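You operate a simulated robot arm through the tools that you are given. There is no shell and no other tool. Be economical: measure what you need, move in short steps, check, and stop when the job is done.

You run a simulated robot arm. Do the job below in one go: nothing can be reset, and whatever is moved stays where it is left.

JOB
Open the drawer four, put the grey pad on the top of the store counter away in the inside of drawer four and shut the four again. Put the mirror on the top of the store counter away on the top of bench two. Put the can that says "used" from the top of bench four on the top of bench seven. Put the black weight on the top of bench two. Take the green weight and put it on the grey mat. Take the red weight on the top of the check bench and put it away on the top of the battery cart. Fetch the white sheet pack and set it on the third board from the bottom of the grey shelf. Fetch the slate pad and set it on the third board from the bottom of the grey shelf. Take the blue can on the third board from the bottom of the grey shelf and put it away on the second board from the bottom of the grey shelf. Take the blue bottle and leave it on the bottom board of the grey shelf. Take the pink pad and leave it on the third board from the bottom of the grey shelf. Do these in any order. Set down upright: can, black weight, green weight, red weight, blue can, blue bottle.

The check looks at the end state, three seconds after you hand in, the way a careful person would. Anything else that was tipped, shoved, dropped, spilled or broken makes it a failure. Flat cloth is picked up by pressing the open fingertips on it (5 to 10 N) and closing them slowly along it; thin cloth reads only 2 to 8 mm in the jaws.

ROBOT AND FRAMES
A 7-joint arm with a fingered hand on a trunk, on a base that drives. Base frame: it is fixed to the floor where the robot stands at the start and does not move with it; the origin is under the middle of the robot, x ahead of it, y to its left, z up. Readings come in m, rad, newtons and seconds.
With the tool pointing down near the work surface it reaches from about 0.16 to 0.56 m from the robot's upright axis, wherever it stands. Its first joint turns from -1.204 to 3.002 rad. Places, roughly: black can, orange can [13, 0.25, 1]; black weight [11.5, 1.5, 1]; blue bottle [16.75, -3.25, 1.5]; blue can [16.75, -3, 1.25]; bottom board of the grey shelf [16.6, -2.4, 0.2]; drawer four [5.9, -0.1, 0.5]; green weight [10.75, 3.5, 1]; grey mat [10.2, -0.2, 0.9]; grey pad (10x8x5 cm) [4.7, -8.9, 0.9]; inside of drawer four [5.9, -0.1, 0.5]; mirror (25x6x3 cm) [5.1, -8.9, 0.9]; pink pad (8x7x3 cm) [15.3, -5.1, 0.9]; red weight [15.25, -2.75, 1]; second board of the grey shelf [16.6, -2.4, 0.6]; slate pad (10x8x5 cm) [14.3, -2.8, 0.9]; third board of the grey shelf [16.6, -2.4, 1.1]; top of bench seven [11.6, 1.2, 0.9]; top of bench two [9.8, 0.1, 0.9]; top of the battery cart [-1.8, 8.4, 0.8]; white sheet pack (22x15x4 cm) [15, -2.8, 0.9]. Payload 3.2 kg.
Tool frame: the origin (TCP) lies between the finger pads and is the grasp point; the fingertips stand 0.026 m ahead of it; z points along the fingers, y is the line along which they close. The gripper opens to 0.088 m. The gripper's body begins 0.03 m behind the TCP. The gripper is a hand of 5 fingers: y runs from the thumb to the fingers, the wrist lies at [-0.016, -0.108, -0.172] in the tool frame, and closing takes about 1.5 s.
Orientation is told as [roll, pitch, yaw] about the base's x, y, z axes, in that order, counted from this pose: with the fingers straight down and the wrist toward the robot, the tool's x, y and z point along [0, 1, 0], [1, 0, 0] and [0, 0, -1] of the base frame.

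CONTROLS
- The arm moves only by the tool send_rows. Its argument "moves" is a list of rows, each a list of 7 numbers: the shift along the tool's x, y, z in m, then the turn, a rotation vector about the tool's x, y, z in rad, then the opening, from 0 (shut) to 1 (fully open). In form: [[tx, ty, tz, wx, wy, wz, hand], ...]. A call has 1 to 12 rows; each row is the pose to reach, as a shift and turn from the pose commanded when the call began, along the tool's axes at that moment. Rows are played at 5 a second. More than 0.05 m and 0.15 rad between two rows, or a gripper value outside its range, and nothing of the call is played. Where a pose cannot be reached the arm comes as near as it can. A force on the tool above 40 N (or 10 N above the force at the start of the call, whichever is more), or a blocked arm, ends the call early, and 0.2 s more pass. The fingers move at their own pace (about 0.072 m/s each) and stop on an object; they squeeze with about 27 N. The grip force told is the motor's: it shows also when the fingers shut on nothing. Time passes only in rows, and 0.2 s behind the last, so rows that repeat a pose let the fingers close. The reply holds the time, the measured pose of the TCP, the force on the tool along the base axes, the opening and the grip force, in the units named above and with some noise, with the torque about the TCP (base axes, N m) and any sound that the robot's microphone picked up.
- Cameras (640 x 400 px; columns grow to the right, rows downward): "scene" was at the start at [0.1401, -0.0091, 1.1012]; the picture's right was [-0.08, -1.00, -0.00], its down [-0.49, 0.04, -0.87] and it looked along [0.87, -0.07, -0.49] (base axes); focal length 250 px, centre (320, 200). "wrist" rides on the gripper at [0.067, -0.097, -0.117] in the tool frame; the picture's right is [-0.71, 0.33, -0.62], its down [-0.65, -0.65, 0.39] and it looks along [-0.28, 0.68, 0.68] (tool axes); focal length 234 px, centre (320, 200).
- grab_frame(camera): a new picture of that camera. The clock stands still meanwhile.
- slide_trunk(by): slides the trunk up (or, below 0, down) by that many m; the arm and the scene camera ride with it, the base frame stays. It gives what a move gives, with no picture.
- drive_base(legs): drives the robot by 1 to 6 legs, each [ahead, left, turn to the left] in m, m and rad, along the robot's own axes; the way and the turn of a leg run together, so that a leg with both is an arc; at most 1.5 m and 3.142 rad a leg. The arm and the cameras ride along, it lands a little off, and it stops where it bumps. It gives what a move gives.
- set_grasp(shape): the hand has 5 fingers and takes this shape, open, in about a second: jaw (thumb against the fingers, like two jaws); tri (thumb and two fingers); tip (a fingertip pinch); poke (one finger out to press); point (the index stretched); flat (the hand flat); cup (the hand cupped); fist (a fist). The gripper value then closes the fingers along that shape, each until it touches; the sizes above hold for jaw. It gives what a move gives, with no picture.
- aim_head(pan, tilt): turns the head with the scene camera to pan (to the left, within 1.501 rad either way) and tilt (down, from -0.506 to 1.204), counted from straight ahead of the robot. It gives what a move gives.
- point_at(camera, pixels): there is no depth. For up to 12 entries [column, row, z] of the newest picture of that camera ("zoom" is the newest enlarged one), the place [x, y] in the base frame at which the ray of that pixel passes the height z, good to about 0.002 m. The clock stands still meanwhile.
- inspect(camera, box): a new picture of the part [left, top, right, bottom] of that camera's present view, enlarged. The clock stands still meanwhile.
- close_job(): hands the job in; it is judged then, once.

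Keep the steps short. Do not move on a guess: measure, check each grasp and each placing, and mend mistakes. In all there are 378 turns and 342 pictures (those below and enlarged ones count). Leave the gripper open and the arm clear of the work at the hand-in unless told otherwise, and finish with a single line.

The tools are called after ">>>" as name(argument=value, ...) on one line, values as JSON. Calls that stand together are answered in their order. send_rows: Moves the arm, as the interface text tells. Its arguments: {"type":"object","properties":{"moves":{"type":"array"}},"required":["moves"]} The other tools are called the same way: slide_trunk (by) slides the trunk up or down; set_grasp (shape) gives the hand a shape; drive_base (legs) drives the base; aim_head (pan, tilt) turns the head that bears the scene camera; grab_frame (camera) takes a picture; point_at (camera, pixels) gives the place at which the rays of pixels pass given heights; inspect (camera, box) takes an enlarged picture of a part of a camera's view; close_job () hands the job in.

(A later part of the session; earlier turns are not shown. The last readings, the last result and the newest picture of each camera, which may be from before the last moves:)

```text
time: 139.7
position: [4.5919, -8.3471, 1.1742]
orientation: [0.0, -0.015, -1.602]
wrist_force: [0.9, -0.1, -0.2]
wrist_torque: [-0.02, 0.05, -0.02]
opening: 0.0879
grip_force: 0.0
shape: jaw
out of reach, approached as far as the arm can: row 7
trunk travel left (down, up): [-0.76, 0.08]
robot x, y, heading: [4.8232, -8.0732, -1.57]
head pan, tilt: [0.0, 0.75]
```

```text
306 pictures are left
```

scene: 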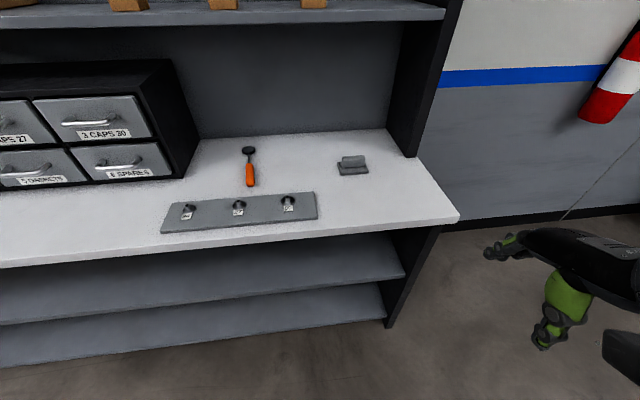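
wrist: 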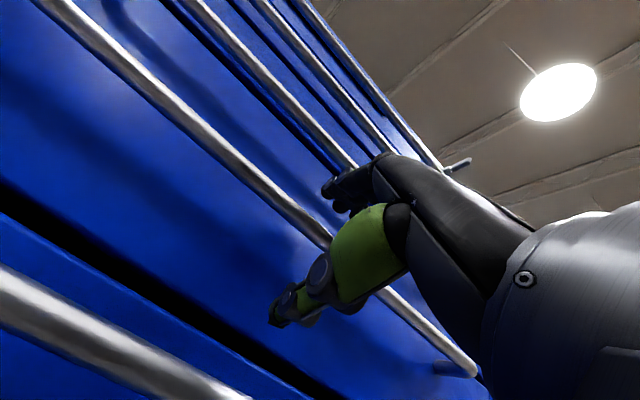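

>>> inspect(camera="scene", box=[150, 130, 390, 240])

>>> point_at(camera="scene", pixels=[[250, 175, 0.89], [249, 150, 0.89], [250, 187, 0.89], [340, 174, 0.88], [368, 174, 0.88], [352, 166, 0.9], [455, 222, 0.88], [240, 208, 0.89], [343, 160, 0.92]])

```text
2.67 times, centred on (270, 185) of scene
```

zoom: 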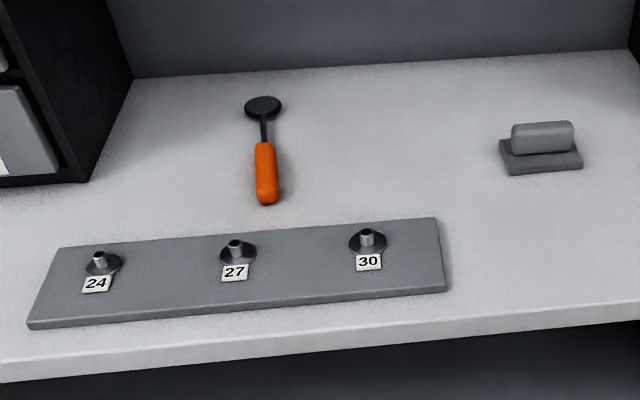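

```text
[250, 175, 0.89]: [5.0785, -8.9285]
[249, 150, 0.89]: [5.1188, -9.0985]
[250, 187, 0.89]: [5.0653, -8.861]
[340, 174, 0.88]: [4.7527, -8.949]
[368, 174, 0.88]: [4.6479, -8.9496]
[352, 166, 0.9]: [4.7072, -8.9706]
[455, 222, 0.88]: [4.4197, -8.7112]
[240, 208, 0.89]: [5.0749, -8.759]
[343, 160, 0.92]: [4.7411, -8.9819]
```

The orange-handled inspection mirror is at (5.07,−8.90…); the grey pad at (4.70,−8.97). I move closer for the pad: strafe right 0.11 and forward in small steps.

>>> drive_base(legs=[[0, -0.11, 0], [0.2, 0, 0], [0.12, 0, 0]])

>>> send_rows(moves=[[0.05, 0.02, 0, 0, 0, 0, 1], [0.1, 0.04, 0, 0, 0, 0, 1], [0.14, 0.06, 0, 0, 0, 0, 1], [0.18, 0.08, 0, 0, 0, 0, 1]])

>>> grab_frame(camera="scene")

```text
time: 142.9
position: [4.4844, -8.6705, 1.1756]
orientation: [-0.001, -0.015, -1.598]
wrist_force: [0.2, -0.1, -0.8]
wrist_torque: [0.0, -0.05, -0.01]
opening: 0.0878
grip_force: 0.0
shape: jaw
trunk travel left (down, up): [-0.76, 0.08]
robot x, y, heading: [4.7133, -8.387, -1.564]
head pan, tilt: [0.0, 0.75]
```

```text
refused: row 1 steps farther than a row can; nothing moved
```

```text
304 pictures are left
```

scene: 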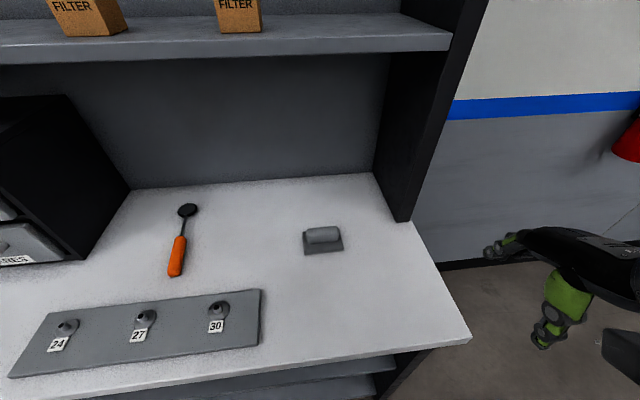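

No bump. I measure the pad precisely.

>>> inspect(camera="scene", box=[280, 210, 370, 270])

>>> point_at(camera="scene", pixels=[[305, 255, 0.88], [343, 250, 0.88], [323, 253, 0.88], [307, 241, 0.91], [340, 237, 0.91], [323, 234, 0.92], [471, 340, 0.88]])

```text
6.67 times, centred on (325, 240) of scene
```

zoom: 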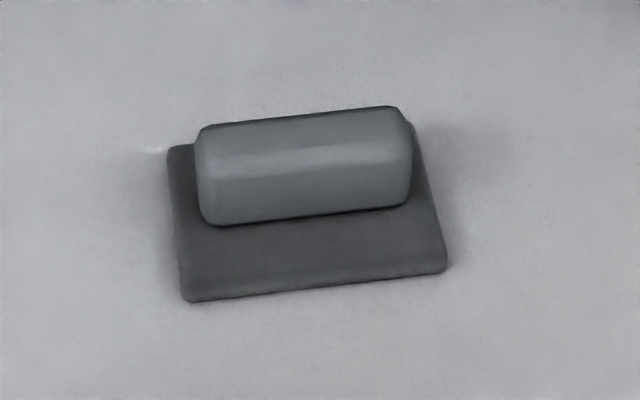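

```text
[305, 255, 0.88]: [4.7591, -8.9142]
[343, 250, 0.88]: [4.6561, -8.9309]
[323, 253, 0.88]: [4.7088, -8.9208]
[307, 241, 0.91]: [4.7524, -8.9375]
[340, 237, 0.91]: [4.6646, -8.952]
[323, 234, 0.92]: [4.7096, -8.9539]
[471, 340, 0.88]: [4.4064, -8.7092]
```

The pad's true width implies the counter at z≈0.90; pad centre ≈(4.712,−8.938), yaw +0.19 from the hand. I bring the hand above it, turned to match.

>>> send_rows(moves=[[0.04, 0.02, 0, 0, 0, -0.05, 1], [0.08, 0.045, 0, 0, 0, -0.1, 1], [0.12, 0.07, 0, 0, 0, -0.15, 1], [0.16, 0.1, 0, 0, 0, -0.19, 1], [0.19, 0.13, 0, 0, 0, -0.19, 1], [0.21, 0.17, 0, 0, 0, -0.19, 1], [0.235, 0.21, 0, 0, 0, -0.19, 1], [0.235, 0.24, 0, 0, 0, -0.19, 1], [0.235, 0.26, 0, 0, 0, -0.19, 1]])

>>> grab_frame(camera="scene")

>>> grab_frame(camera="wrist")

```text
time: 144.9
position: [4.7116, -8.9394, 1.1782]
orientation: [-0.004, -0.015, -1.408]
wrist_force: [0.1, -0.1, -0.2]
wrist_torque: [0.01, 0.01, 0.02]
opening: 0.0878
grip_force: 0.0
shape: jaw
trunk travel left (down, up): [-0.76, 0.08]
robot x, y, heading: [4.7137, -8.394, -1.568]
head pan, tilt: [0.0, 0.75]
```

```text
302 pictures are left
```

scene: 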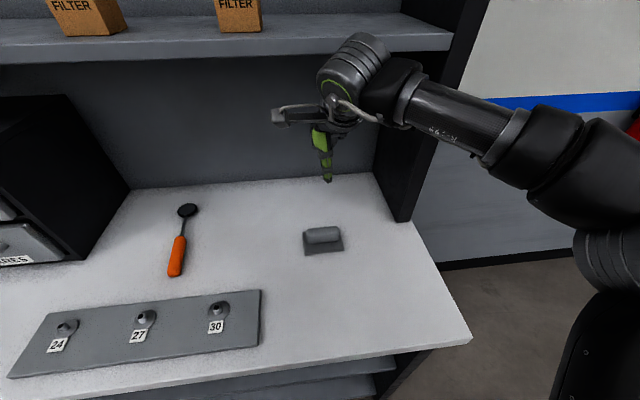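

```text
301 pictures are left
```

wrist: 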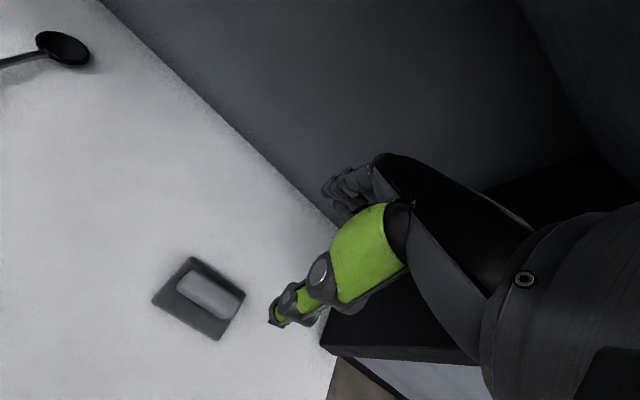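

The wrist camera sees the pad well; I measure it from there too.

>>> point_at(camera="wrist", pixels=[[152, 303, 0.9], [190, 258, 0.905], [245, 297, 0.905], [217, 340, 0.9], [193, 272, 0.95], [240, 297, 0.95], [225, 318, 0.95], [182, 290, 0.95]])

```text
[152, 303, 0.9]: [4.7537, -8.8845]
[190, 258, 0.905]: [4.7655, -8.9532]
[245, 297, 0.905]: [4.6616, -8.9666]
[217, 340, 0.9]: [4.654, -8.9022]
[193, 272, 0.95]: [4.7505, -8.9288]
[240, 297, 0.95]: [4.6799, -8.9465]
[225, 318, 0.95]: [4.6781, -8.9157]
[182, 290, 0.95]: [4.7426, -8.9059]
```

Pad centre (4.711,−8.926). I shift back 12 mm and lower the trunk 0.21 m, then look.

>>> send_rows(moves=[[0, -0.012, 0, 0, 0, 0, 1]])

>>> slide_trunk(by=-0.2)

>>> grab_frame(camera="wrist")

>>> grab_frame(camera="scene")

```text
time: 145.3
position: [4.7086, -8.925, 1.178]
orientation: [-0.005, -0.014, -1.412]
wrist_force: [0.0, -0.4, 0.6]
wrist_torque: [-0.04, 0.0, -0.02]
opening: 0.0878
grip_force: 0.1
shape: jaw
trunk travel left (down, up): [-0.76, 0.08]
robot x, y, heading: [4.7103, -8.393, -1.565]
head pan, tilt: [0.0, 0.75]
```

```text
time: 147.5
position: [4.7104, -8.9263, 0.9786]
orientation: [-0.004, -0.013, -1.409]
wrist_force: [0.1, -0.2, -0.7]
wrist_torque: [0.0, 0.0, 0.01]
opening: 0.088
grip_force: 0.0
shape: jaw
trunk travel left (down, up): [-0.56, 0.28]
robot x, y, heading: [4.7158, -8.3934, -1.565]
head pan, tilt: [0.0, 0.75]
```

```text
300 pictures are left
```

wrist: 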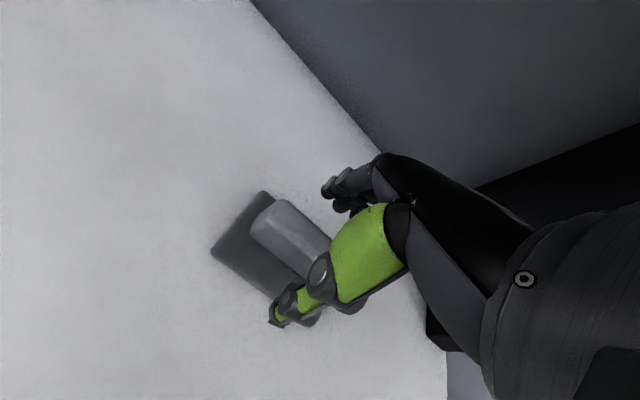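

```text
299 pictures are left
```

scene: 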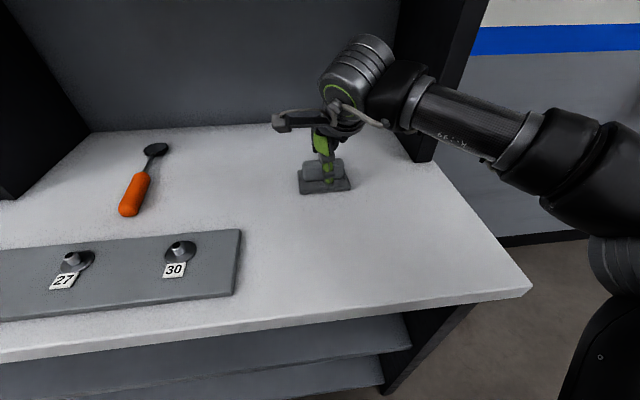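

Thumb and fingers straddle the block. I lower 40 mm and close.

>>> send_rows(moves=[[0, 0, 0.02, 0, 0, 0, 1], [0, 0, 0.04, 0, 0, 0, 1], [0, 0, 0.04, 0, 0, 0, 0], [0, 0, 0.04, 0, 0, 0, 0], [0, 0, 0.04, 0, 0, 0, 0], [0, 0, 0.04, 0, 0, 0, 0], [0, 0, 0.04, 0, 0, 0, 0], [0, 0, 0.04, 0, 0, 0, 0], [0, 0, 0.04, 0, 0, 0, 0]])

>>> send_rows(moves=[[0, 0, -0.04, 0, 0, 0, 0], [0, 0, -0.08, 0, 0, 0, 0], [0, 0, -0.11, 0, 0, 0, 0]])

>>> grab_frame(camera="scene")

```text
time: 148.5
position: [4.7093, -8.9261, 0.9457]
orientation: [0.006, -0.032, -1.41]
wrist_force: [-1.2, 4.1, 11.2]
wrist_torque: [0.77, 0.16, 0.05]
opening: 0.0638
grip_force: 27.1
shape: jaw
trunk travel left (down, up): [-0.56, 0.28]
robot x, y, heading: [4.7158, -8.3935, -1.562]
head pan, tilt: [0.0, 0.75]
stopped in row 5: the force on the tool passed its limit (the readings are from after the stop); the commanded pose is now the measured one
```

```text
time: 149.3
position: [4.7106, -8.9269, 1.0542]
orientation: [0.003, -0.027, -1.411]
wrist_force: [-1.2, 0.5, -1.6]
wrist_torque: [0.0, 0.02, 0.0]
opening: 0.0638
grip_force: 27.1
shape: jaw
trunk travel left (down, up): [-0.56, 0.28]
robot x, y, heading: [4.7127, -8.3953, -1.563]
head pan, tilt: [0.0, 0.75]
```

```text
298 pictures are left
```

scene: 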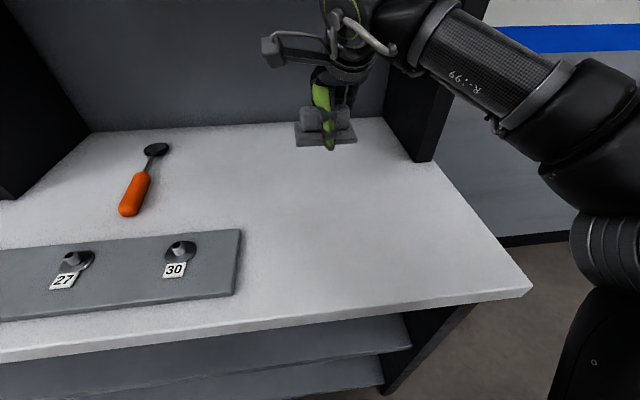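

The pad is held (opening 64 mm). I retract the arm, back away, turn round and retrace the route past the trestle.

>>> drive_base(legs=[[-0.8, 0, 0]])

>>> send_rows(moves=[[0, -0.045, 0, 0, 0, 0.05, 0], [0, -0.09, 0, 0, 0, 0.1, 0], [0, -0.13, 0, 0, 0, 0.15, 0]])

>>> drive_base(legs=[[-0.1, 0, 3.14], [1.0, 0.85, 0], [1.5, 0, 0], [1.4, 0, 0]])

>>> aim_head(pan=-0.6, tilt=0.35)

>>> grab_frame(camera="scene")

```text
time: 153.6
position: [4.7058, -8.1208, 1.0549]
orientation: [0.003, -0.029, -1.406]
wrist_force: [-0.1, -0.3, -0.3]
wrist_torque: [-0.02, -0.01, -0.01]
opening: 0.0638
grip_force: 27.3
shape: jaw
trunk travel left (down, up): [-0.56, 0.28]
robot x, y, heading: [4.71, -7.5896, -1.562]
head pan, tilt: [0.0, 0.75]
```

```text
time: 154.4
position: [4.6856, -7.9915, 1.0506]
orientation: [0.006, -0.028, -1.558]
wrist_force: [0.0, 0.7, 0.0]
wrist_torque: [-0.03, 0.02, 0.01]
opening: 0.0643
grip_force: 27.5
shape: jaw
trunk travel left (down, up): [-0.56, 0.28]
robot x, y, heading: [4.7074, -7.59, -1.562]
head pan, tilt: [0.0, 0.75]
```

```text
time: 181.8
position: [3.9916, -3.2548, 1.0502]
orientation: [0.007, -0.028, 1.542]
wrist_force: [0.5, 0.6, -1.0]
wrist_torque: [0.01, -0.01, -0.01]
opening: 0.0637
grip_force: 27.1
shape: jaw
trunk travel left (down, up): [-0.56, 0.28]
robot x, y, heading: [3.953, -3.6559, 1.537]
head pan, tilt: [0.0, 0.75]
cut short: leg 1
```

```text
time: 182.8
position: [3.9905, -3.2564, 1.0491]
orientation: [0.007, -0.024, 1.543]
wrist_force: [0.0, 0.2, -0.8]
wrist_torque: [0.0, 0.02, 0.01]
opening: 0.0635
grip_force: 27.4
shape: jaw
trunk travel left (down, up): [-0.56, 0.28]
robot x, y, heading: [3.9545, -3.6566, 1.544]
head pan, tilt: [-0.6, 0.351]
```

```text
297 pictures are left
```

scene: 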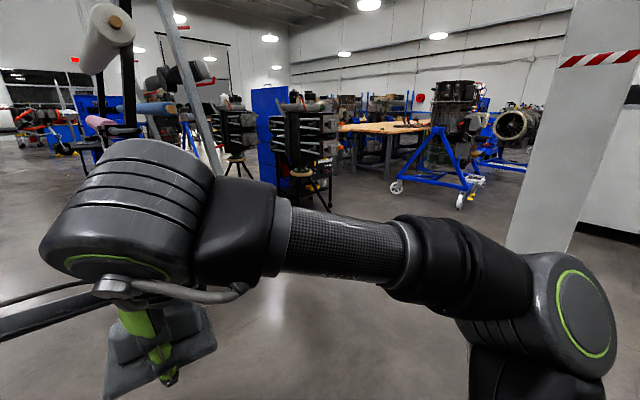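

I turn to face +x, thread the pillar gap again and come to (6.25,−1.95), facing +y.

>>> drive_base(legs=[[0, 0, -1.54], [1.15, 0.62, 0], [0.55, 0.5, 0], [0.6, 0.6, 0], [0, 0, 1.57]])

>>> aim_head(pan=0.1, tilt=0.45)

>>> grab_frame(camera="scene")

```text
time: 204.7
position: [6.2786, -1.5219, 1.0496]
orientation: [0.007, -0.025, 1.569]
wrist_force: [0.2, 0.0, -0.8]
wrist_torque: [-0.01, -0.02, 0.0]
opening: 0.0635
grip_force: 27.3
shape: jaw
trunk travel left (down, up): [-0.56, 0.28]
robot x, y, heading: [6.2477, -1.9227, 1.564]
head pan, tilt: [-0.6, 0.351]
```

```text
time: 205.8
position: [6.2794, -1.522, 1.0493]
orientation: [0.008, -0.026, 1.569]
wrist_force: [0.0, -0.2, -1.7]
wrist_torque: [-0.01, 0.0, -0.01]
opening: 0.0634
grip_force: 26.9
shape: jaw
trunk travel left (down, up): [-0.56, 0.28]
robot x, y, heading: [6.2494, -1.9227, 1.564]
head pan, tilt: [0.099, 0.45]
```

```text
296 pictures are left
```

scene: 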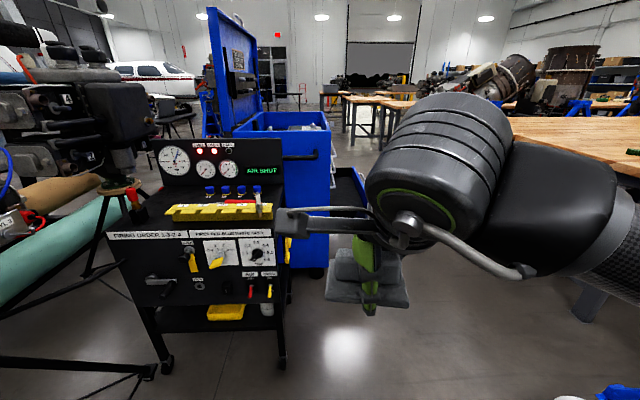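

I advance beside the chest, turn to face it and strafe in front of the open drawer.

>>> drive_base(legs=[[0.6, -0.45, 0], [0.65, -0.17, 0], [0, 0, 1.724], [0, -0.62, 0]])

>>> aim_head(pan=0, tilt=0.75)

>>> grab_frame(camera="scene")

```text
time: 220.4
position: [6.3719, -0.0975, 1.0493]
orientation: [0.007, -0.026, -2.993]
wrist_force: [0.1, 0.8, -1.1]
wrist_torque: [0.01, 0.03, 0.0]
opening: 0.0632
grip_force: 27.1
shape: jaw
trunk travel left (down, up): [-0.56, 0.28]
robot x, y, heading: [6.7725, -0.0682, -2.992]
head pan, tilt: [0.099, 0.45]
```

```text
time: 221.2
position: [6.3725, -0.098, 1.0496]
orientation: [0.01, -0.027, -2.991]
wrist_force: [1.1, 0.2, -0.4]
wrist_torque: [0.02, 0.03, -0.02]
opening: 0.0632
grip_force: 26.7
shape: jaw
trunk travel left (down, up): [-0.56, 0.28]
robot x, y, heading: [6.7735, -0.0673, -2.995]
head pan, tilt: [0.0, 0.75]
```

```text
295 pictures are left
```

scene: 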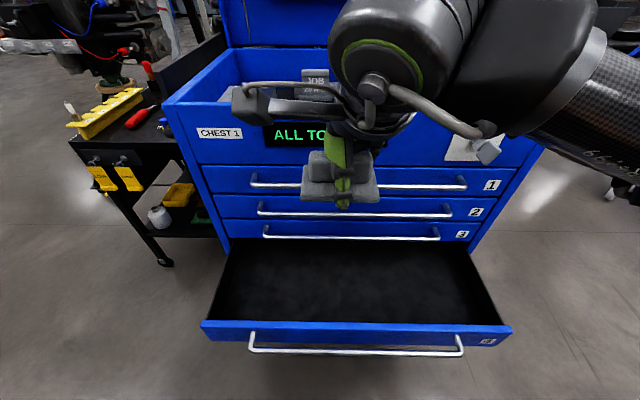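

I measure the drawer's front board and the upper handle line to pick the drop position.

>>> point_at(camera="scene", pixels=[[345, 322, 0.57], [345, 336, 0.57], [355, 350, 0.535], [345, 237, 0.64], [220, 320, 0.57], [500, 325, 0.57], [350, 280, 0.48]])

```text
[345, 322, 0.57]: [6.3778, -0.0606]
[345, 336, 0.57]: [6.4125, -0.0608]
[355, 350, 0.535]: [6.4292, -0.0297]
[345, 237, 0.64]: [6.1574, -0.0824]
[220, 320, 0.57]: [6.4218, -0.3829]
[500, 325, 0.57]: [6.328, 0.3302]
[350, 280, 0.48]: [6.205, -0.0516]
```

Free gap x 6.16–6.37. I move 0.105 m forward and lower the trunk 0.42 m.

>>> send_rows(moves=[[0, 0.04, 0, 0, 0, 0, 0], [0, 0.08, 0, 0, 0, 0, 0], [0, 0.105, 0, 0, 0, 0, 0]])

>>> slide_trunk(by=-0.4)

>>> grab_frame(camera="scene")

```text
time: 222.0
position: [6.2688, -0.1147, 1.051]
orientation: [0.007, -0.027, -2.991]
wrist_force: [-0.5, -0.1, -0.7]
wrist_torque: [0.01, -0.01, -0.01]
opening: 0.0631
grip_force: 27.1
shape: jaw
trunk travel left (down, up): [-0.56, 0.28]
robot x, y, heading: [6.776, -0.0689, -2.997]
head pan, tilt: [0.0, 0.75]
```

```text
time: 225.8
position: [6.2684, -0.1136, 0.6512]
orientation: [0.006, -0.026, -2.992]
wrist_force: [-0.9, 0.6, -1.0]
wrist_torque: [0.01, -0.01, 0.02]
opening: 0.0633
grip_force: 27.0
shape: jaw
trunk travel left (down, up): [-0.16, 0.68]
robot x, y, heading: [6.7764, -0.0698, -2.989]
head pan, tilt: [0.0, 0.75]
```

```text
294 pictures are left
```

scene: 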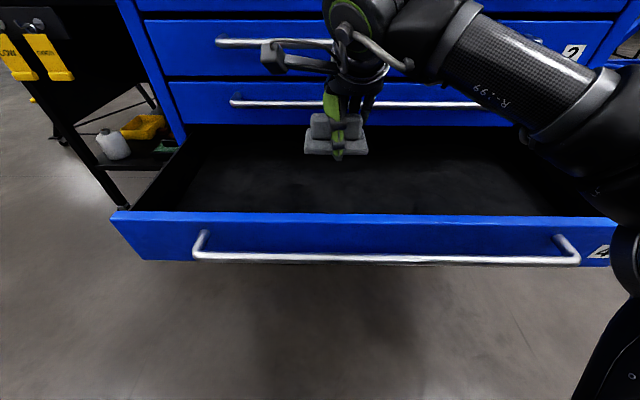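

Clear on all sides. I lower in small rows until contact.

>>> send_rows(moves=[[0, 0, 0.04, 0, 0, 0, 0], [0, 0, 0.08, 0, 0, 0, 0], [0, 0, 0.1, 0, 0, 0, 0], [0, 0, 0.11, 0, 0, 0, 0], [0, 0, 0.12, 0, 0, 0, 0], [0, 0, 0.13, 0, 0, 0, 0]])

>>> grab_frame(camera="scene")

```text
time: 227.2
position: [6.2655, -0.115, 0.5212]
orientation: [0.007, -0.026, -2.992]
wrist_force: [0.4, 0.3, -0.2]
wrist_torque: [0.03, -0.01, 0.0]
opening: 0.0631
grip_force: 27.2
shape: jaw
trunk travel left (down, up): [-0.16, 0.68]
robot x, y, heading: [6.7798, -0.0662, -2.995]
head pan, tilt: [0.0, 0.75]
```

```text
293 pictures are left
```

scene: 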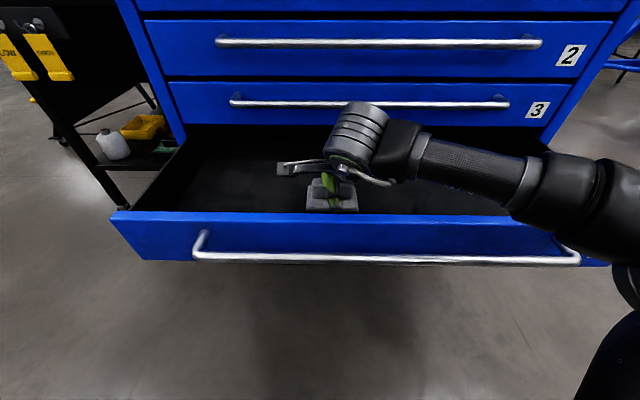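

>>> send_rows(moves=[[0, 0, 0.008, 0, 0, 0, 0], [0, 0, 0.016, 0, 0, 0, 0], [0, 0, 0.024, 0, 0, 0, 0], [0, 0, 0.032, 0, 0, 0, 0], [0, 0, 0.04, 0, 0, 0, 0]])

>>> grab_frame(camera="scene")

```text
time: 228.0
position: [6.2623, -0.1156, 0.5098]
orientation: [0.021, -0.054, -2.994]
wrist_force: [-0.6, -0.5, 14.1]
wrist_torque: [0.07, -0.86, 0.0]
opening: 0.0625
grip_force: 27.1
shape: jaw
trunk travel left (down, up): [-0.16, 0.68]
robot x, y, heading: [6.773, -0.0656, -3.0]
head pan, tilt: [0.0, 0.75]
stopped in row 4: the force on the tool passed its limit (the readings are from after the stop); the commanded pose is now the measured one
```

```text
292 pictures are left
```

scene: 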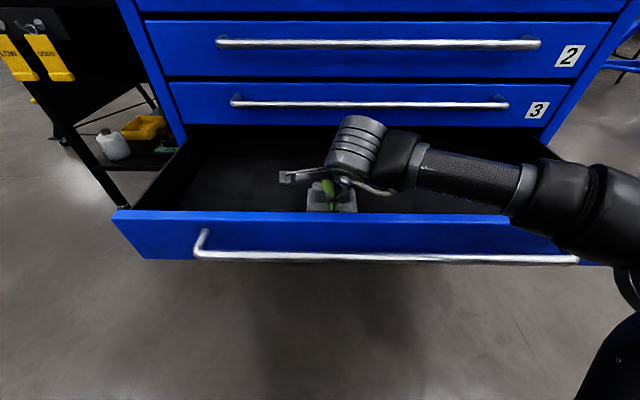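

Contact like when it stood on the counter. I open and lift slowly.

>>> send_rows(moves=[[0, 0, 0, 0, 0, 0, 0.5], [0, 0, 0, 0, 0, 0, 1], [0, 0, 0, 0, 0, 0, 1], [0, 0, 0, 0, 0, 0, 1], [0, 0, 0, 0, 0, 0, 1], [0, 0, -0.03, 0, 0, 0, 1], [0, 0, -0.07, 0, 0, 0, 1], [0, 0, -0.11, 0, 0, 0, 1], [0, 0, -0.15, 0, 0, 0, 1]])

>>> slide_trunk(by=0.2)

>>> grab_frame(camera="scene")

```text
time: 230.0
position: [6.2699, -0.1134, 0.6567]
orientation: [0.017, -0.044, -2.992]
wrist_force: [0.2, 0.0, -0.9]
wrist_torque: [-0.03, 0.0, -0.02]
opening: 0.0878
grip_force: 0.0
shape: jaw
trunk travel left (down, up): [-0.16, 0.68]
robot x, y, heading: [6.7759, -0.0676, -2.992]
head pan, tilt: [0.0, 0.75]
```

```text
time: 232.2
position: [6.2689, -0.113, 0.8546]
orientation: [0.018, -0.045, -2.993]
wrist_force: [-0.3, -0.2, -0.3]
wrist_torque: [-0.02, 0.02, -0.01]
opening: 0.0879
grip_force: 0.0
shape: jaw
trunk travel left (down, up): [-0.36, 0.48]
robot x, y, heading: [6.774, -0.0669, -2.995]
head pan, tilt: [0.0, 0.75]
```

```text
291 pictures are left
```

scene: 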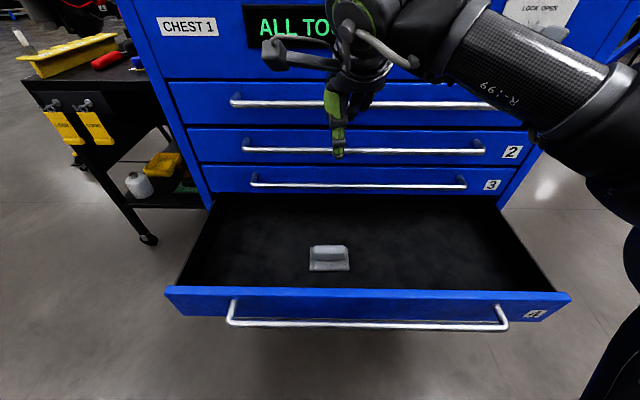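

The pad lies inside drawer four. Next I close it: back off, point the hand forward and regrip the handle.

>>> drive_base(legs=[[-0.13, 0, 0]])

>>> send_rows(moves=[[0, -0.01, 0, -0.15, 0, 0, 1], [0, -0.02, 0, -0.3, 0, 0, 1], [0, -0.03, 0, -0.45, 0, 0, 1], [0, -0.04, 0, -0.6, 0, 0, 1], [0, -0.05, 0, -0.75, 0, 0, 1], [0, -0.06, 0, -0.9, 0, 0, 1], [0, -0.07, 0, -1.05, 0, 0, 1], [0, -0.08, 0, -1.2, 0, 0, 1], [0, -0.085, 0, -1.35, 0, 0, 1], [0, -0.085, 0, -1.5, 0, 0, 1], [0, -0.085, 0, -1.54, 0, 0, 1]])

>>> slide_trunk(by=-0.3)

>>> grab_frame(camera="scene")

```text
time: 233.5
position: [6.3977, -0.0932, 0.8557]
orientation: [0.019, -0.046, -2.992]
wrist_force: [0.5, 0.0, -0.1]
wrist_torque: [0.02, 0.01, 0.01]
opening: 0.0877
grip_force: 0.1
shape: jaw
trunk travel left (down, up): [-0.36, 0.48]
robot x, y, heading: [6.9053, -0.0436, -2.992]
head pan, tilt: [0.0, 0.75]
```

```text
time: 235.9
position: [6.4703, -0.0914, 0.8535]
orientation: [2.346, -1.546, 0.949]
wrist_force: [-0.1, 1.0, 0.1]
wrist_torque: [0.02, 0.03, 0.0]
opening: 0.0882
grip_force: 0.0
shape: jaw
out of reach, approached as far as the arm can: row 7, 8, 9, 10, 11
trunk travel left (down, up): [-0.36, 0.48]
robot x, y, heading: [6.901, -0.0494, -2.994]
head pan, tilt: [0.0, 0.75]
```

```text
time: 238.9
position: [6.4711, -0.0925, 0.5529]
orientation: [2.271, -1.55, 1.021]
wrist_force: [-0.2, -0.4, -0.2]
wrist_torque: [0.01, -0.03, -0.02]
opening: 0.0878
grip_force: 0.1
shape: jaw
trunk travel left (down, up): [-0.06, 0.78]
robot x, y, heading: [6.9, -0.0467, -2.994]
head pan, tilt: [0.0, 0.75]
```

```text
290 pictures are left
```

scene: 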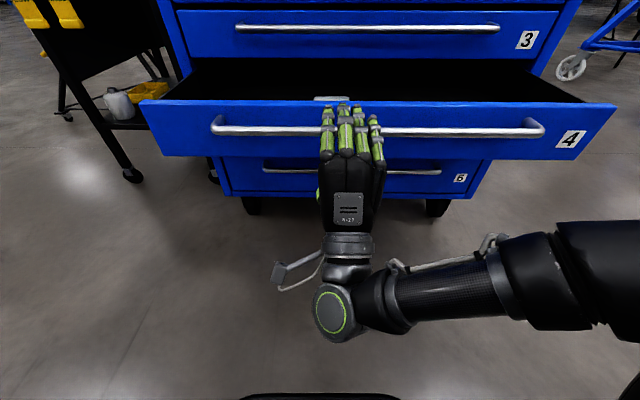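

Fingers just before the bar. I advance 38 mm and grip.

>>> send_rows(moves=[[0, 0, 0.02, 0, 0, 0, 1], [0, 0, 0.036, 0, 0, 0, 1], [0, 0, 0.036, 0, 0, 0, 0], [0, 0, 0.036, 0, 0, 0, 0], [0, 0, 0.036, 0, 0, 0, 0], [0, 0, 0.036, 0, 0, 0, 0], [0, 0, 0.036, 0, 0, 0, 0], [0, 0, 0.036, 0, 0, 0, 0]])

>>> grab_frame(camera="scene")

```text
time: 240.7
position: [6.4344, -0.098, 0.5538]
orientation: [2.315, -1.546, 0.975]
wrist_force: [0.4, 0.2, 0.0]
wrist_torque: [0.04, 0.0, 0.01]
opening: 0.0001
grip_force: 26.7
shape: jaw
trunk travel left (down, up): [-0.06, 0.78]
robot x, y, heading: [6.9027, -0.0495, -2.992]
head pan, tilt: [0.0, 0.75]
```

```text
289 pictures are left
```

scene: 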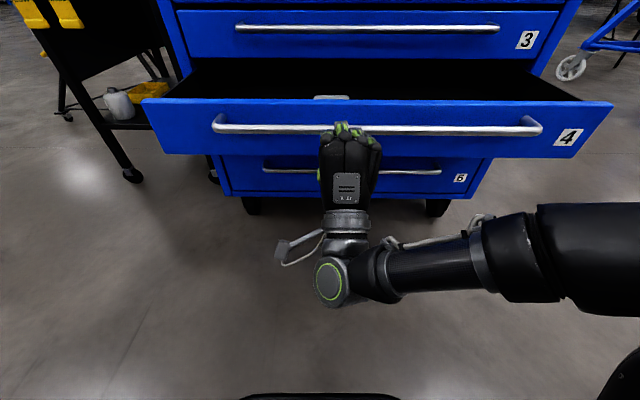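

The jaws shut in front of/over the bar without it; a closed hand is good for pushing anyway. I push forward with the base in steps.

>>> drive_base(legs=[[0.1, 0, 0], [0.1, 0, 0]])

>>> grab_frame(camera="scene")

```text
time: 242.6
position: [6.2348, -0.1267, 0.5538]
orientation: [2.308, -1.548, 0.985]
wrist_force: [0.0, -0.1, 0.3]
wrist_torque: [-0.01, 0.02, 0.0]
opening: 0.0
grip_force: 26.8
shape: jaw
trunk travel left (down, up): [-0.06, 0.78]
robot x, y, heading: [6.7022, -0.0757, -2.994]
head pan, tilt: [0.0, 0.75]
```

```text
288 pictures are left
```

scene: 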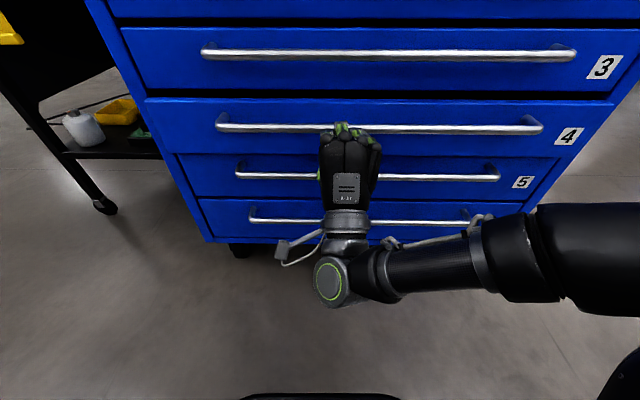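

Drawer 4 follows smoothly. I push the remaining ~9 cm.

>>> drive_base(legs=[[0.07, 0, 0], [0.04, 0, 0]])

>>> grab_frame(camera="scene")

```text
time: 243.5
position: [6.2066, -0.1351, 0.5509]
orientation: [2.45, -1.553, 0.856]
wrist_force: [8.0, 3.6, -0.6]
wrist_torque: [0.03, -0.04, -0.05]
opening: 0.0006
grip_force: 26.6
shape: jaw
trunk travel left (down, up): [-0.06, 0.78]
robot x, y, heading: [6.6699, -0.0817, -2.992]
head pan, tilt: [0.0, 0.75]
stopped in leg 1: the force on the tool passed its limit (the readings are from after the stop); the commanded pose is now the measured one
```

```text
287 pictures are left
```

scene: 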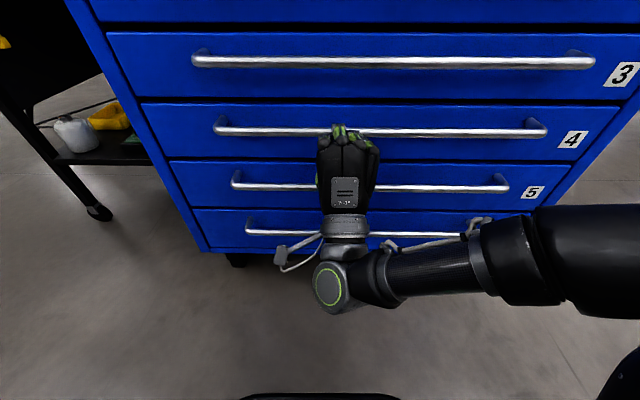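

Force stopped the push. I zoom in to check whether drawer 4 is flush.

>>> inspect(camera="scene", box=[100, 30, 340, 260])

>>> inspect(camera="scene", box=[480, 40, 640, 220])

```text
1.74 times, centred on (220, 145) of scene
```

zoom: 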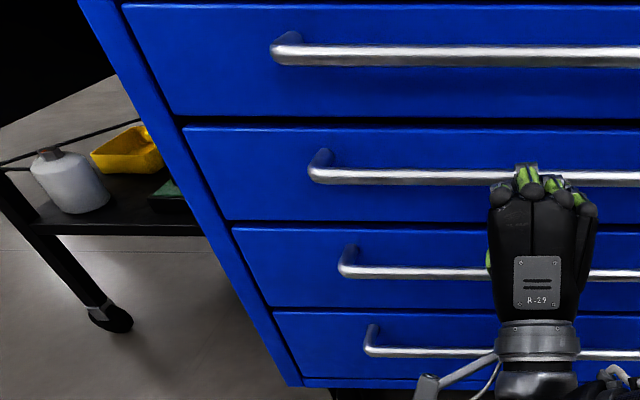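

```text
2.22 times, centred on (560, 130) of scene
```

zoom: 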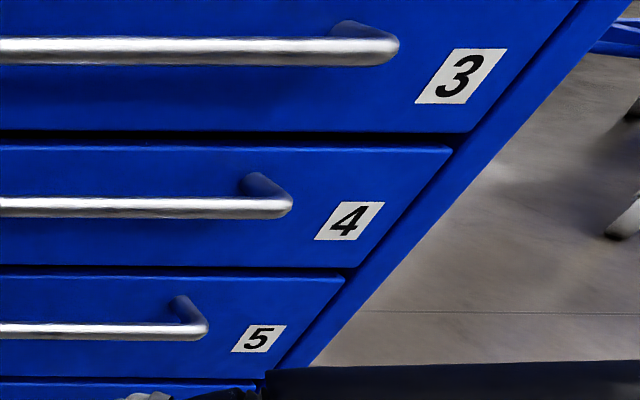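

Edges look flush with the neighbours. I back off, raise, point the hand down again and verify.

>>> drive_base(legs=[[-0.2, 0, 0]])

>>> slide_trunk(by=0.45)

>>> send_rows(moves=[[0, 0, 0, 0.15, 0, 0, 1], [0, 0, 0, 0.3, 0, 0, 1], [0, 0, 0, 0.45, 0, 0, 1], [0, 0, 0, 0.6, 0, 0, 1], [0, 0, 0, 0.75, 0, 0, 1], [0, 0, 0, 0.9, 0, 0, 1], [0, 0, 0, 1.05, 0, 0, 1], [0, 0, 0, 1.2, 0, 0, 1], [0, 0, 0, 1.35, 0, 0, 1], [0, 0, 0, 1.5, 0, 0, 1], [0, 0, 0, 1.57, 0, 0, 1]])

>>> grab_frame(camera="scene")

```text
time: 245.1
position: [6.4041, -0.1053, 0.5501]
orientation: [2.41, -1.553, 0.897]
wrist_force: [0.3, 0.0, -0.5]
wrist_torque: [-0.03, 0.01, -0.02]
opening: 0.0004
grip_force: 26.8
shape: jaw
trunk travel left (down, up): [-0.06, 0.78]
robot x, y, heading: [6.8647, -0.0502, -2.995]
head pan, tilt: [0.0, 0.75]
```

```text
refused: 0.45 is not a number from -0.4 to 0.4
```

```text
time: 247.5
position: [6.4047, -0.1064, 0.5504]
orientation: [0.012, -0.011, -2.976]
wrist_force: [-0.6, -0.2, 0.0]
wrist_torque: [0.0, 0.05, -0.02]
opening: 0.0878
grip_force: 0.0
shape: jaw
trunk travel left (down, up): [-0.06, 0.78]
robot x, y, heading: [6.8681, -0.0527, -2.995]
head pan, tilt: [0.0, 0.75]
```

```text
284 pictures are left
```

scene: 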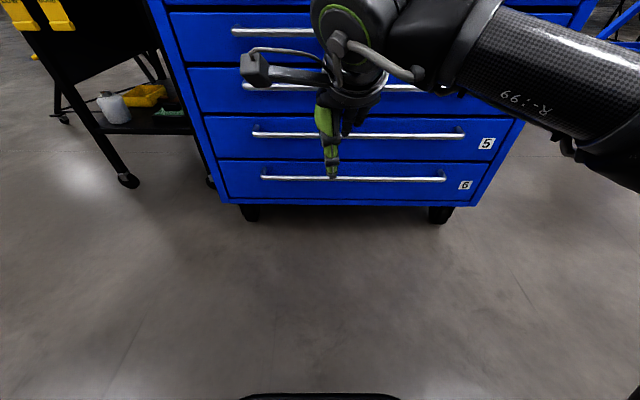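

Now I raise the trunk, turn to −y and glance back at the drawer from the side.

>>> slide_trunk(by=0.4)

>>> drive_base(legs=[[-0.03, 0.25, 0], [0, 0.2, 1.43], [0.45, -0.15, 0]])

>>> aim_head(pan=-1.5, tilt=0.5)

>>> grab_frame(camera="scene")

```text
time: 251.3
position: [6.4038, -0.1054, 0.9498]
orientation: [0.012, -0.015, -2.978]
wrist_force: [0.3, -0.1, 0.0]
wrist_torque: [0.02, -0.01, -0.02]
opening: 0.0881
grip_force: 0.1
shape: jaw
trunk travel left (down, up): [-0.46, 0.38]
robot x, y, heading: [6.87, -0.0514, -2.998]
head pan, tilt: [0.0, 0.75]
```

```text
time: 259.1
position: [6.9111, -1.3339, 0.9518]
orientation: [0.011, -0.013, -1.55]
wrist_force: [-0.3, -0.3, -1.0]
wrist_torque: [0.01, -0.01, 0.0]
opening: 0.0881
grip_force: 0.1
shape: jaw
trunk travel left (down, up): [-0.46, 0.38]
robot x, y, heading: [6.9228, -0.8668, -1.56]
head pan, tilt: [0.0, 0.75]
```

```text
time: 260.7
position: [6.9125, -1.3344, 0.9504]
orientation: [0.013, -0.014, -1.55]
wrist_force: [0.5, -0.2, -0.2]
wrist_torque: [-0.01, -0.02, -0.03]
opening: 0.0877
grip_force: 0.0
shape: jaw
trunk travel left (down, up): [-0.46, 0.38]
robot x, y, heading: [6.9277, -0.8661, -1.564]
head pan, tilt: [-1.499, 0.499]
```

```text
283 pictures are left
```

scene: 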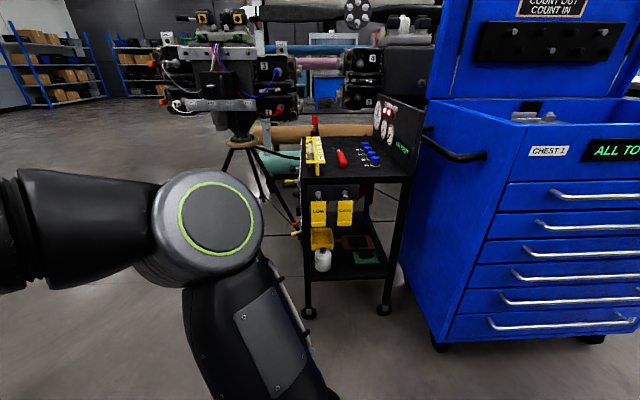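

Drawer four is flush. Back to the store counter along the known route.

>>> drive_base(legs=[[0.45, -0.35, 0], [0.6, -0.3, 0], [0.6, -0.6, 0], [0.5, -0.5, 0], [0.35, -1.4, 0], [1.45, 0, 0]])

>>> aim_head(pan=0, tilt=0.75)

>>> drive_base(legs=[[1.3, 0, 0], [1.0, 1.1, 0], [0.6, 0.13, 0]])

>>> slide_trunk(by=0.2)

>>> grab_frame(camera="scene")

```text
time: 288.5
position: [3.7397, -5.2756, 0.9511]
orientation: [0.011, -0.013, -1.561]
wrist_force: [0.8, -0.3, 0.4]
wrist_torque: [0.0, 0.0, -0.02]
opening: 0.0878
grip_force: 0.1
shape: jaw
trunk travel left (down, up): [-0.46, 0.38]
robot x, y, heading: [3.7593, -4.8097, -1.579]
head pan, tilt: [-1.499, 0.499]
```

```text
time: 290.1
position: [3.7407, -5.2782, 0.9502]
orientation: [0.012, -0.015, -1.562]
wrist_force: [0.3, -0.6, -0.3]
wrist_torque: [0.02, -0.01, 0.01]
opening: 0.0881
grip_force: 0.0
shape: jaw
trunk travel left (down, up): [-0.46, 0.38]
robot x, y, heading: [3.7581, -4.8083, -1.578]
head pan, tilt: [0.0, 0.75]
```

```text
time: 306.6
position: [4.9852, -8.1686, 0.9512]
orientation: [0.013, -0.014, -1.561]
wrist_force: [-0.3, 0.0, -0.1]
wrist_torque: [0.0, 0.0, 0.01]
opening: 0.088
grip_force: 0.0
shape: jaw
trunk travel left (down, up): [-0.46, 0.38]
robot x, y, heading: [5.0035, -7.697, -1.579]
head pan, tilt: [0.0, 0.75]
```

```text
time: 308.8
position: [4.9868, -8.1686, 1.1497]
orientation: [0.012, -0.014, -1.56]
wrist_force: [0.9, -0.4, -0.4]
wrist_torque: [0.02, 0.03, 0.0]
opening: 0.0881
grip_force: 0.1
shape: jaw
trunk travel left (down, up): [-0.66, 0.18]
robot x, y, heading: [5.0039, -7.6994, -1.573]
head pan, tilt: [0.0, 0.75]
```

```text
282 pictures are left
```

scene: 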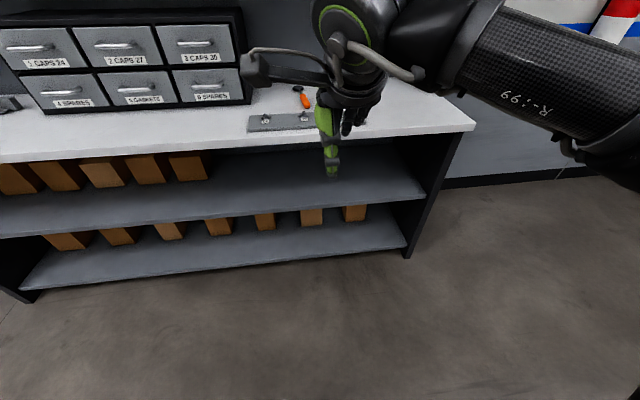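

The orange handle is at ≈(5.07,−8.90), lying along y, so the hand must turn ~1.78 rad. I do that here in free space.

>>> send_rows(moves=[[0, 0, 0, 0, 0, -0.15, 1], [0, 0, 0, 0, 0, -0.3, 1], [0, 0, 0, 0, 0, -0.45, 1], [0, 0, 0, 0, 0, -0.6, 1], [0, 0, 0, 0, 0, -0.75, 1], [0, 0, 0, 0, 0, -0.9, 1], [0, 0, 0, 0, 0, -1.05, 1], [0, 0, 0, 0, 0, -1.2, 1], [0, 0, 0, 0, 0, -1.35, 1], [0, 0, 0, 0, 0, -1.5, 1], [0, 0, 0, 0, 0, -1.65, 1], [0, 0, 0, 0, 0, -1.78, 1]])

>>> drive_base(legs=[[0.45, 0.05, 0], [0.2, 0, 0]])

>>> grab_frame(camera="scene")

>>> grab_frame(camera="wrist")

```text
time: 311.4
position: [5.0739, -7.9252, 1.1412]
orientation: [-0.008, 0.0, 0.195]
wrist_force: [0.2, 0.5, -0.2]
wrist_torque: [0.0, -0.02, 0.01]
opening: 0.0881
grip_force: 0.1
shape: jaw
out of reach, approached as far as the arm can: row 6, 7, 8, 9, 10, 11, 12
trunk travel left (down, up): [-0.66, 0.18]
robot x, y, heading: [5.0095, -7.6997, -1.576]
head pan, tilt: [0.0, 0.75]
```

```text
time: 315.4
position: [5.1222, -8.5832, 1.1416]
orientation: [-0.006, 0.0, 0.194]
wrist_force: [-0.4, -0.7, -0.1]
wrist_torque: [-0.01, -0.01, 0.03]
opening: 0.0879
grip_force: 0.1
shape: jaw
trunk travel left (down, up): [-0.66, 0.18]
robot x, y, heading: [5.0536, -8.359, -1.577]
head pan, tilt: [0.0, 0.75]
```

```text
281 pictures are left
```

scene: 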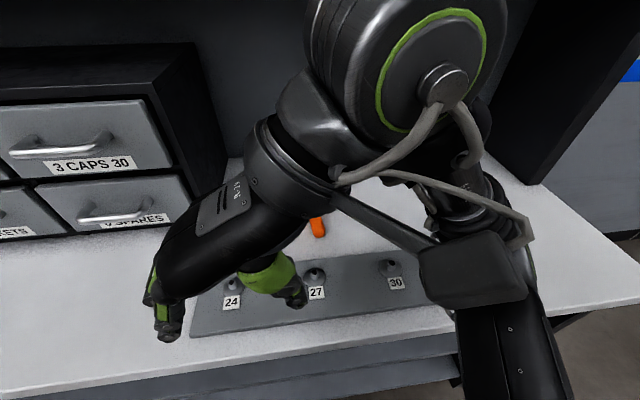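

```text
280 pictures are left
```

wrist: 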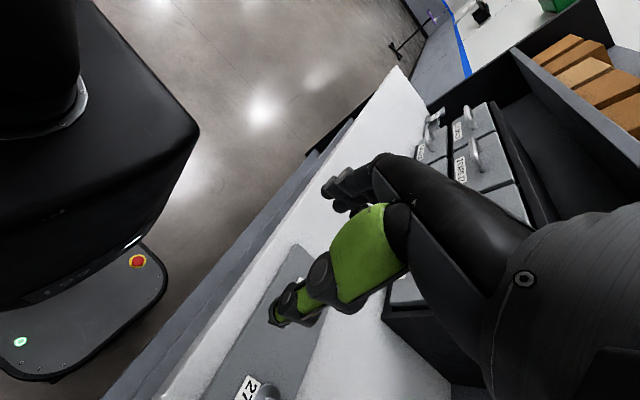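

With the wrist to the side the arm folds up and reach suffers (TCP only 0.22 ahead). I try tilting the hand forward (about its y) and extending.

>>> send_rows(moves=[[-0.03, 0, 0, 0, -0.15, 0, 1], [-0.06, 0, 0, 0, -0.3, 0, 1], [-0.1, 0, 0, 0, -0.4, 0, 1], [-0.14, 0, 0, 0, -0.5, 0, 1], [-0.18, 0, 0, 0, -0.6, 0, 1], [-0.21, 0, 0, 0, -0.6, 0, 1], [-0.24, 0, 0, 0, -0.6, 0, 1]])

>>> grab_frame(camera="scene")

```text
time: 317.0
position: [5.2143, -8.5691, 1.1084]
orientation: [-0.606, -0.009, 0.188]
wrist_force: [-0.8, -0.3, -0.1]
wrist_torque: [0.02, -0.02, 0.0]
opening: 0.0881
grip_force: 0.1
shape: jaw
out of reach, approached as far as the arm can: row 1, 2, 3, 4, 5, 6, 7
trunk travel left (down, up): [-0.66, 0.18]
robot x, y, heading: [5.0485, -8.3571, -1.578]
head pan, tilt: [0.0, 0.75]
```

```text
279 pictures are left
```

scene: 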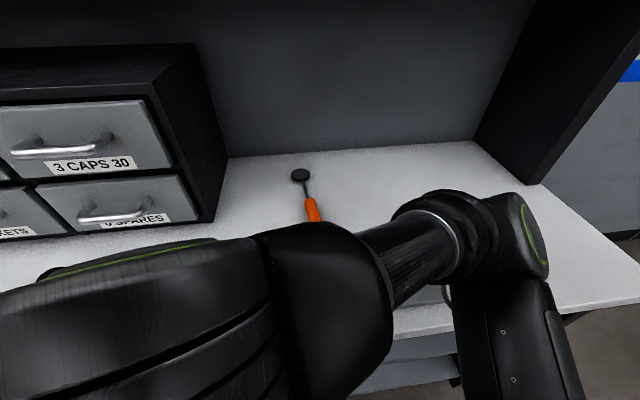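

That is a poor arm branch. I back away and undo: untilt, then rotate back.

>>> drive_base(legs=[[-0.6, 0, 0]])

>>> send_rows(moves=[[0, -0.03, 0, 0, 0.15, 0, 1], [0, -0.06, 0, 0, 0.3, 0, 1], [0, -0.09, 0, 0, 0.45, 0, 1], [0, -0.12, 0, 0, 0.6, 0, 1]])

>>> send_rows(moves=[[-0.02, -0.01, 0, 0, 0, 0.15, 1], [-0.04, -0.02, 0, 0, 0, 0.3, 1], [-0.06, -0.03, 0, 0, 0, 0.45, 1], [-0.08, -0.04, 0, 0, 0, 0.6, 1], [-0.11, -0.05, 0, 0, 0, 0.75, 1], [-0.14, -0.06, 0, 0, 0, 0.9, 1], [-0.17, -0.06, 0, 0, 0, 1.05, 1], [-0.2, -0.06, 0, 0, 0, 1.2, 1], [-0.22, -0.06, 0, 0, 0, 1.35, 1], [-0.23, -0.06, 0, 0, 0, 1.5, 1], [-0.24, -0.06, 0, 0, 0, 1.65, 1], [-0.24, -0.06, 0, 0, 0, 1.78, 1]])

>>> grab_frame(camera="scene")

```text
time: 320.4
position: [5.2181, -7.9685, 1.1081]
orientation: [-0.602, -0.008, 0.183]
wrist_force: [-0.2, -0.5, 0.2]
wrist_torque: [-0.01, 0.02, -0.04]
opening: 0.088
grip_force: 0.0
shape: jaw
trunk travel left (down, up): [-0.66, 0.18]
robot x, y, heading: [5.0544, -7.7546, -1.582]
head pan, tilt: [0.0, 0.75]
```

```text
time: 321.4
position: [5.1108, -7.9775, 1.1078]
orientation: [0.0, -0.006, 0.18]
wrist_force: [0.5, -1.2, 0.6]
wrist_torque: [0.0, 0.02, -0.02]
opening: 0.0881
grip_force: 0.2
shape: jaw
out of reach, approached as far as the arm can: row 1, 2, 3, 4
trunk travel left (down, up): [-0.66, 0.18]
robot x, y, heading: [5.0599, -7.7573, -1.581]
head pan, tilt: [0.0, 0.75]
```

```text
time: 323.9
position: [5.0959, -8.2251, 1.1075]
orientation: [0.006, -0.002, -1.599]
wrist_force: [0.3, 0.1, 0.5]
wrist_torque: [-0.03, 0.01, 0.04]
opening: 0.0883
grip_force: 0.1
shape: jaw
trunk travel left (down, up): [-0.66, 0.18]
robot x, y, heading: [5.0554, -7.7524, -1.578]
head pan, tilt: [0.0, 0.75]
```

```text
278 pictures are left
```

scene: 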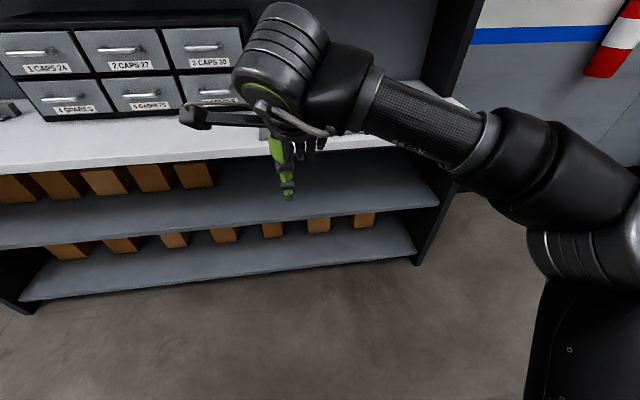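

Back to the normal pose. Now I test turning the hand the other way (yaw −2.92).

>>> send_rows(moves=[[0, 0, 0, 0, 0, 0.15, 1], [0, 0, 0, 0, 0, 0.3, 1], [0, 0, 0, 0, 0, 0.45, 1], [0, 0, 0, 0, 0, 0.6, 1], [0, 0, 0, 0, 0, 0.75, 1], [0, 0, 0, 0, 0, 0.9, 1], [0, 0, 0, 0, 0, 1.05, 1], [0, 0, 0, 0, 0, 1.2, 1], [0, 0, 0, 0, 0, 1.32, 1]])

>>> grab_frame(camera="scene")

```text
time: 325.9
position: [5.0973, -8.2233, 1.1078]
orientation: [0.007, 0.006, -2.919]
wrist_force: [1.1, 0.8, -0.4]
wrist_torque: [0.01, 0.04, 0.0]
opening: 0.0881
grip_force: 0.2
shape: jaw
trunk travel left (down, up): [-0.66, 0.18]
robot x, y, heading: [5.055, -7.7571, -1.578]
head pan, tilt: [0.0, 0.75]
```

```text
277 pictures are left
```

scene: 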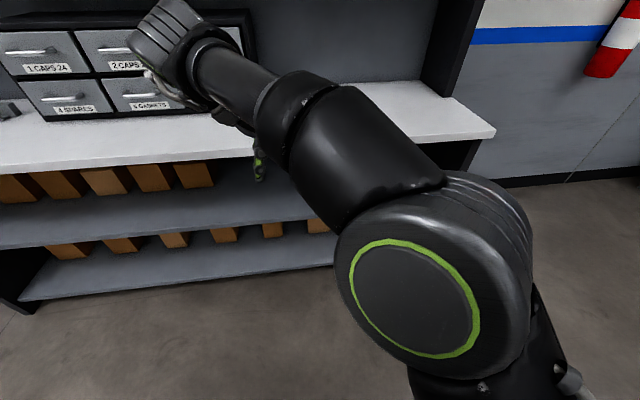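

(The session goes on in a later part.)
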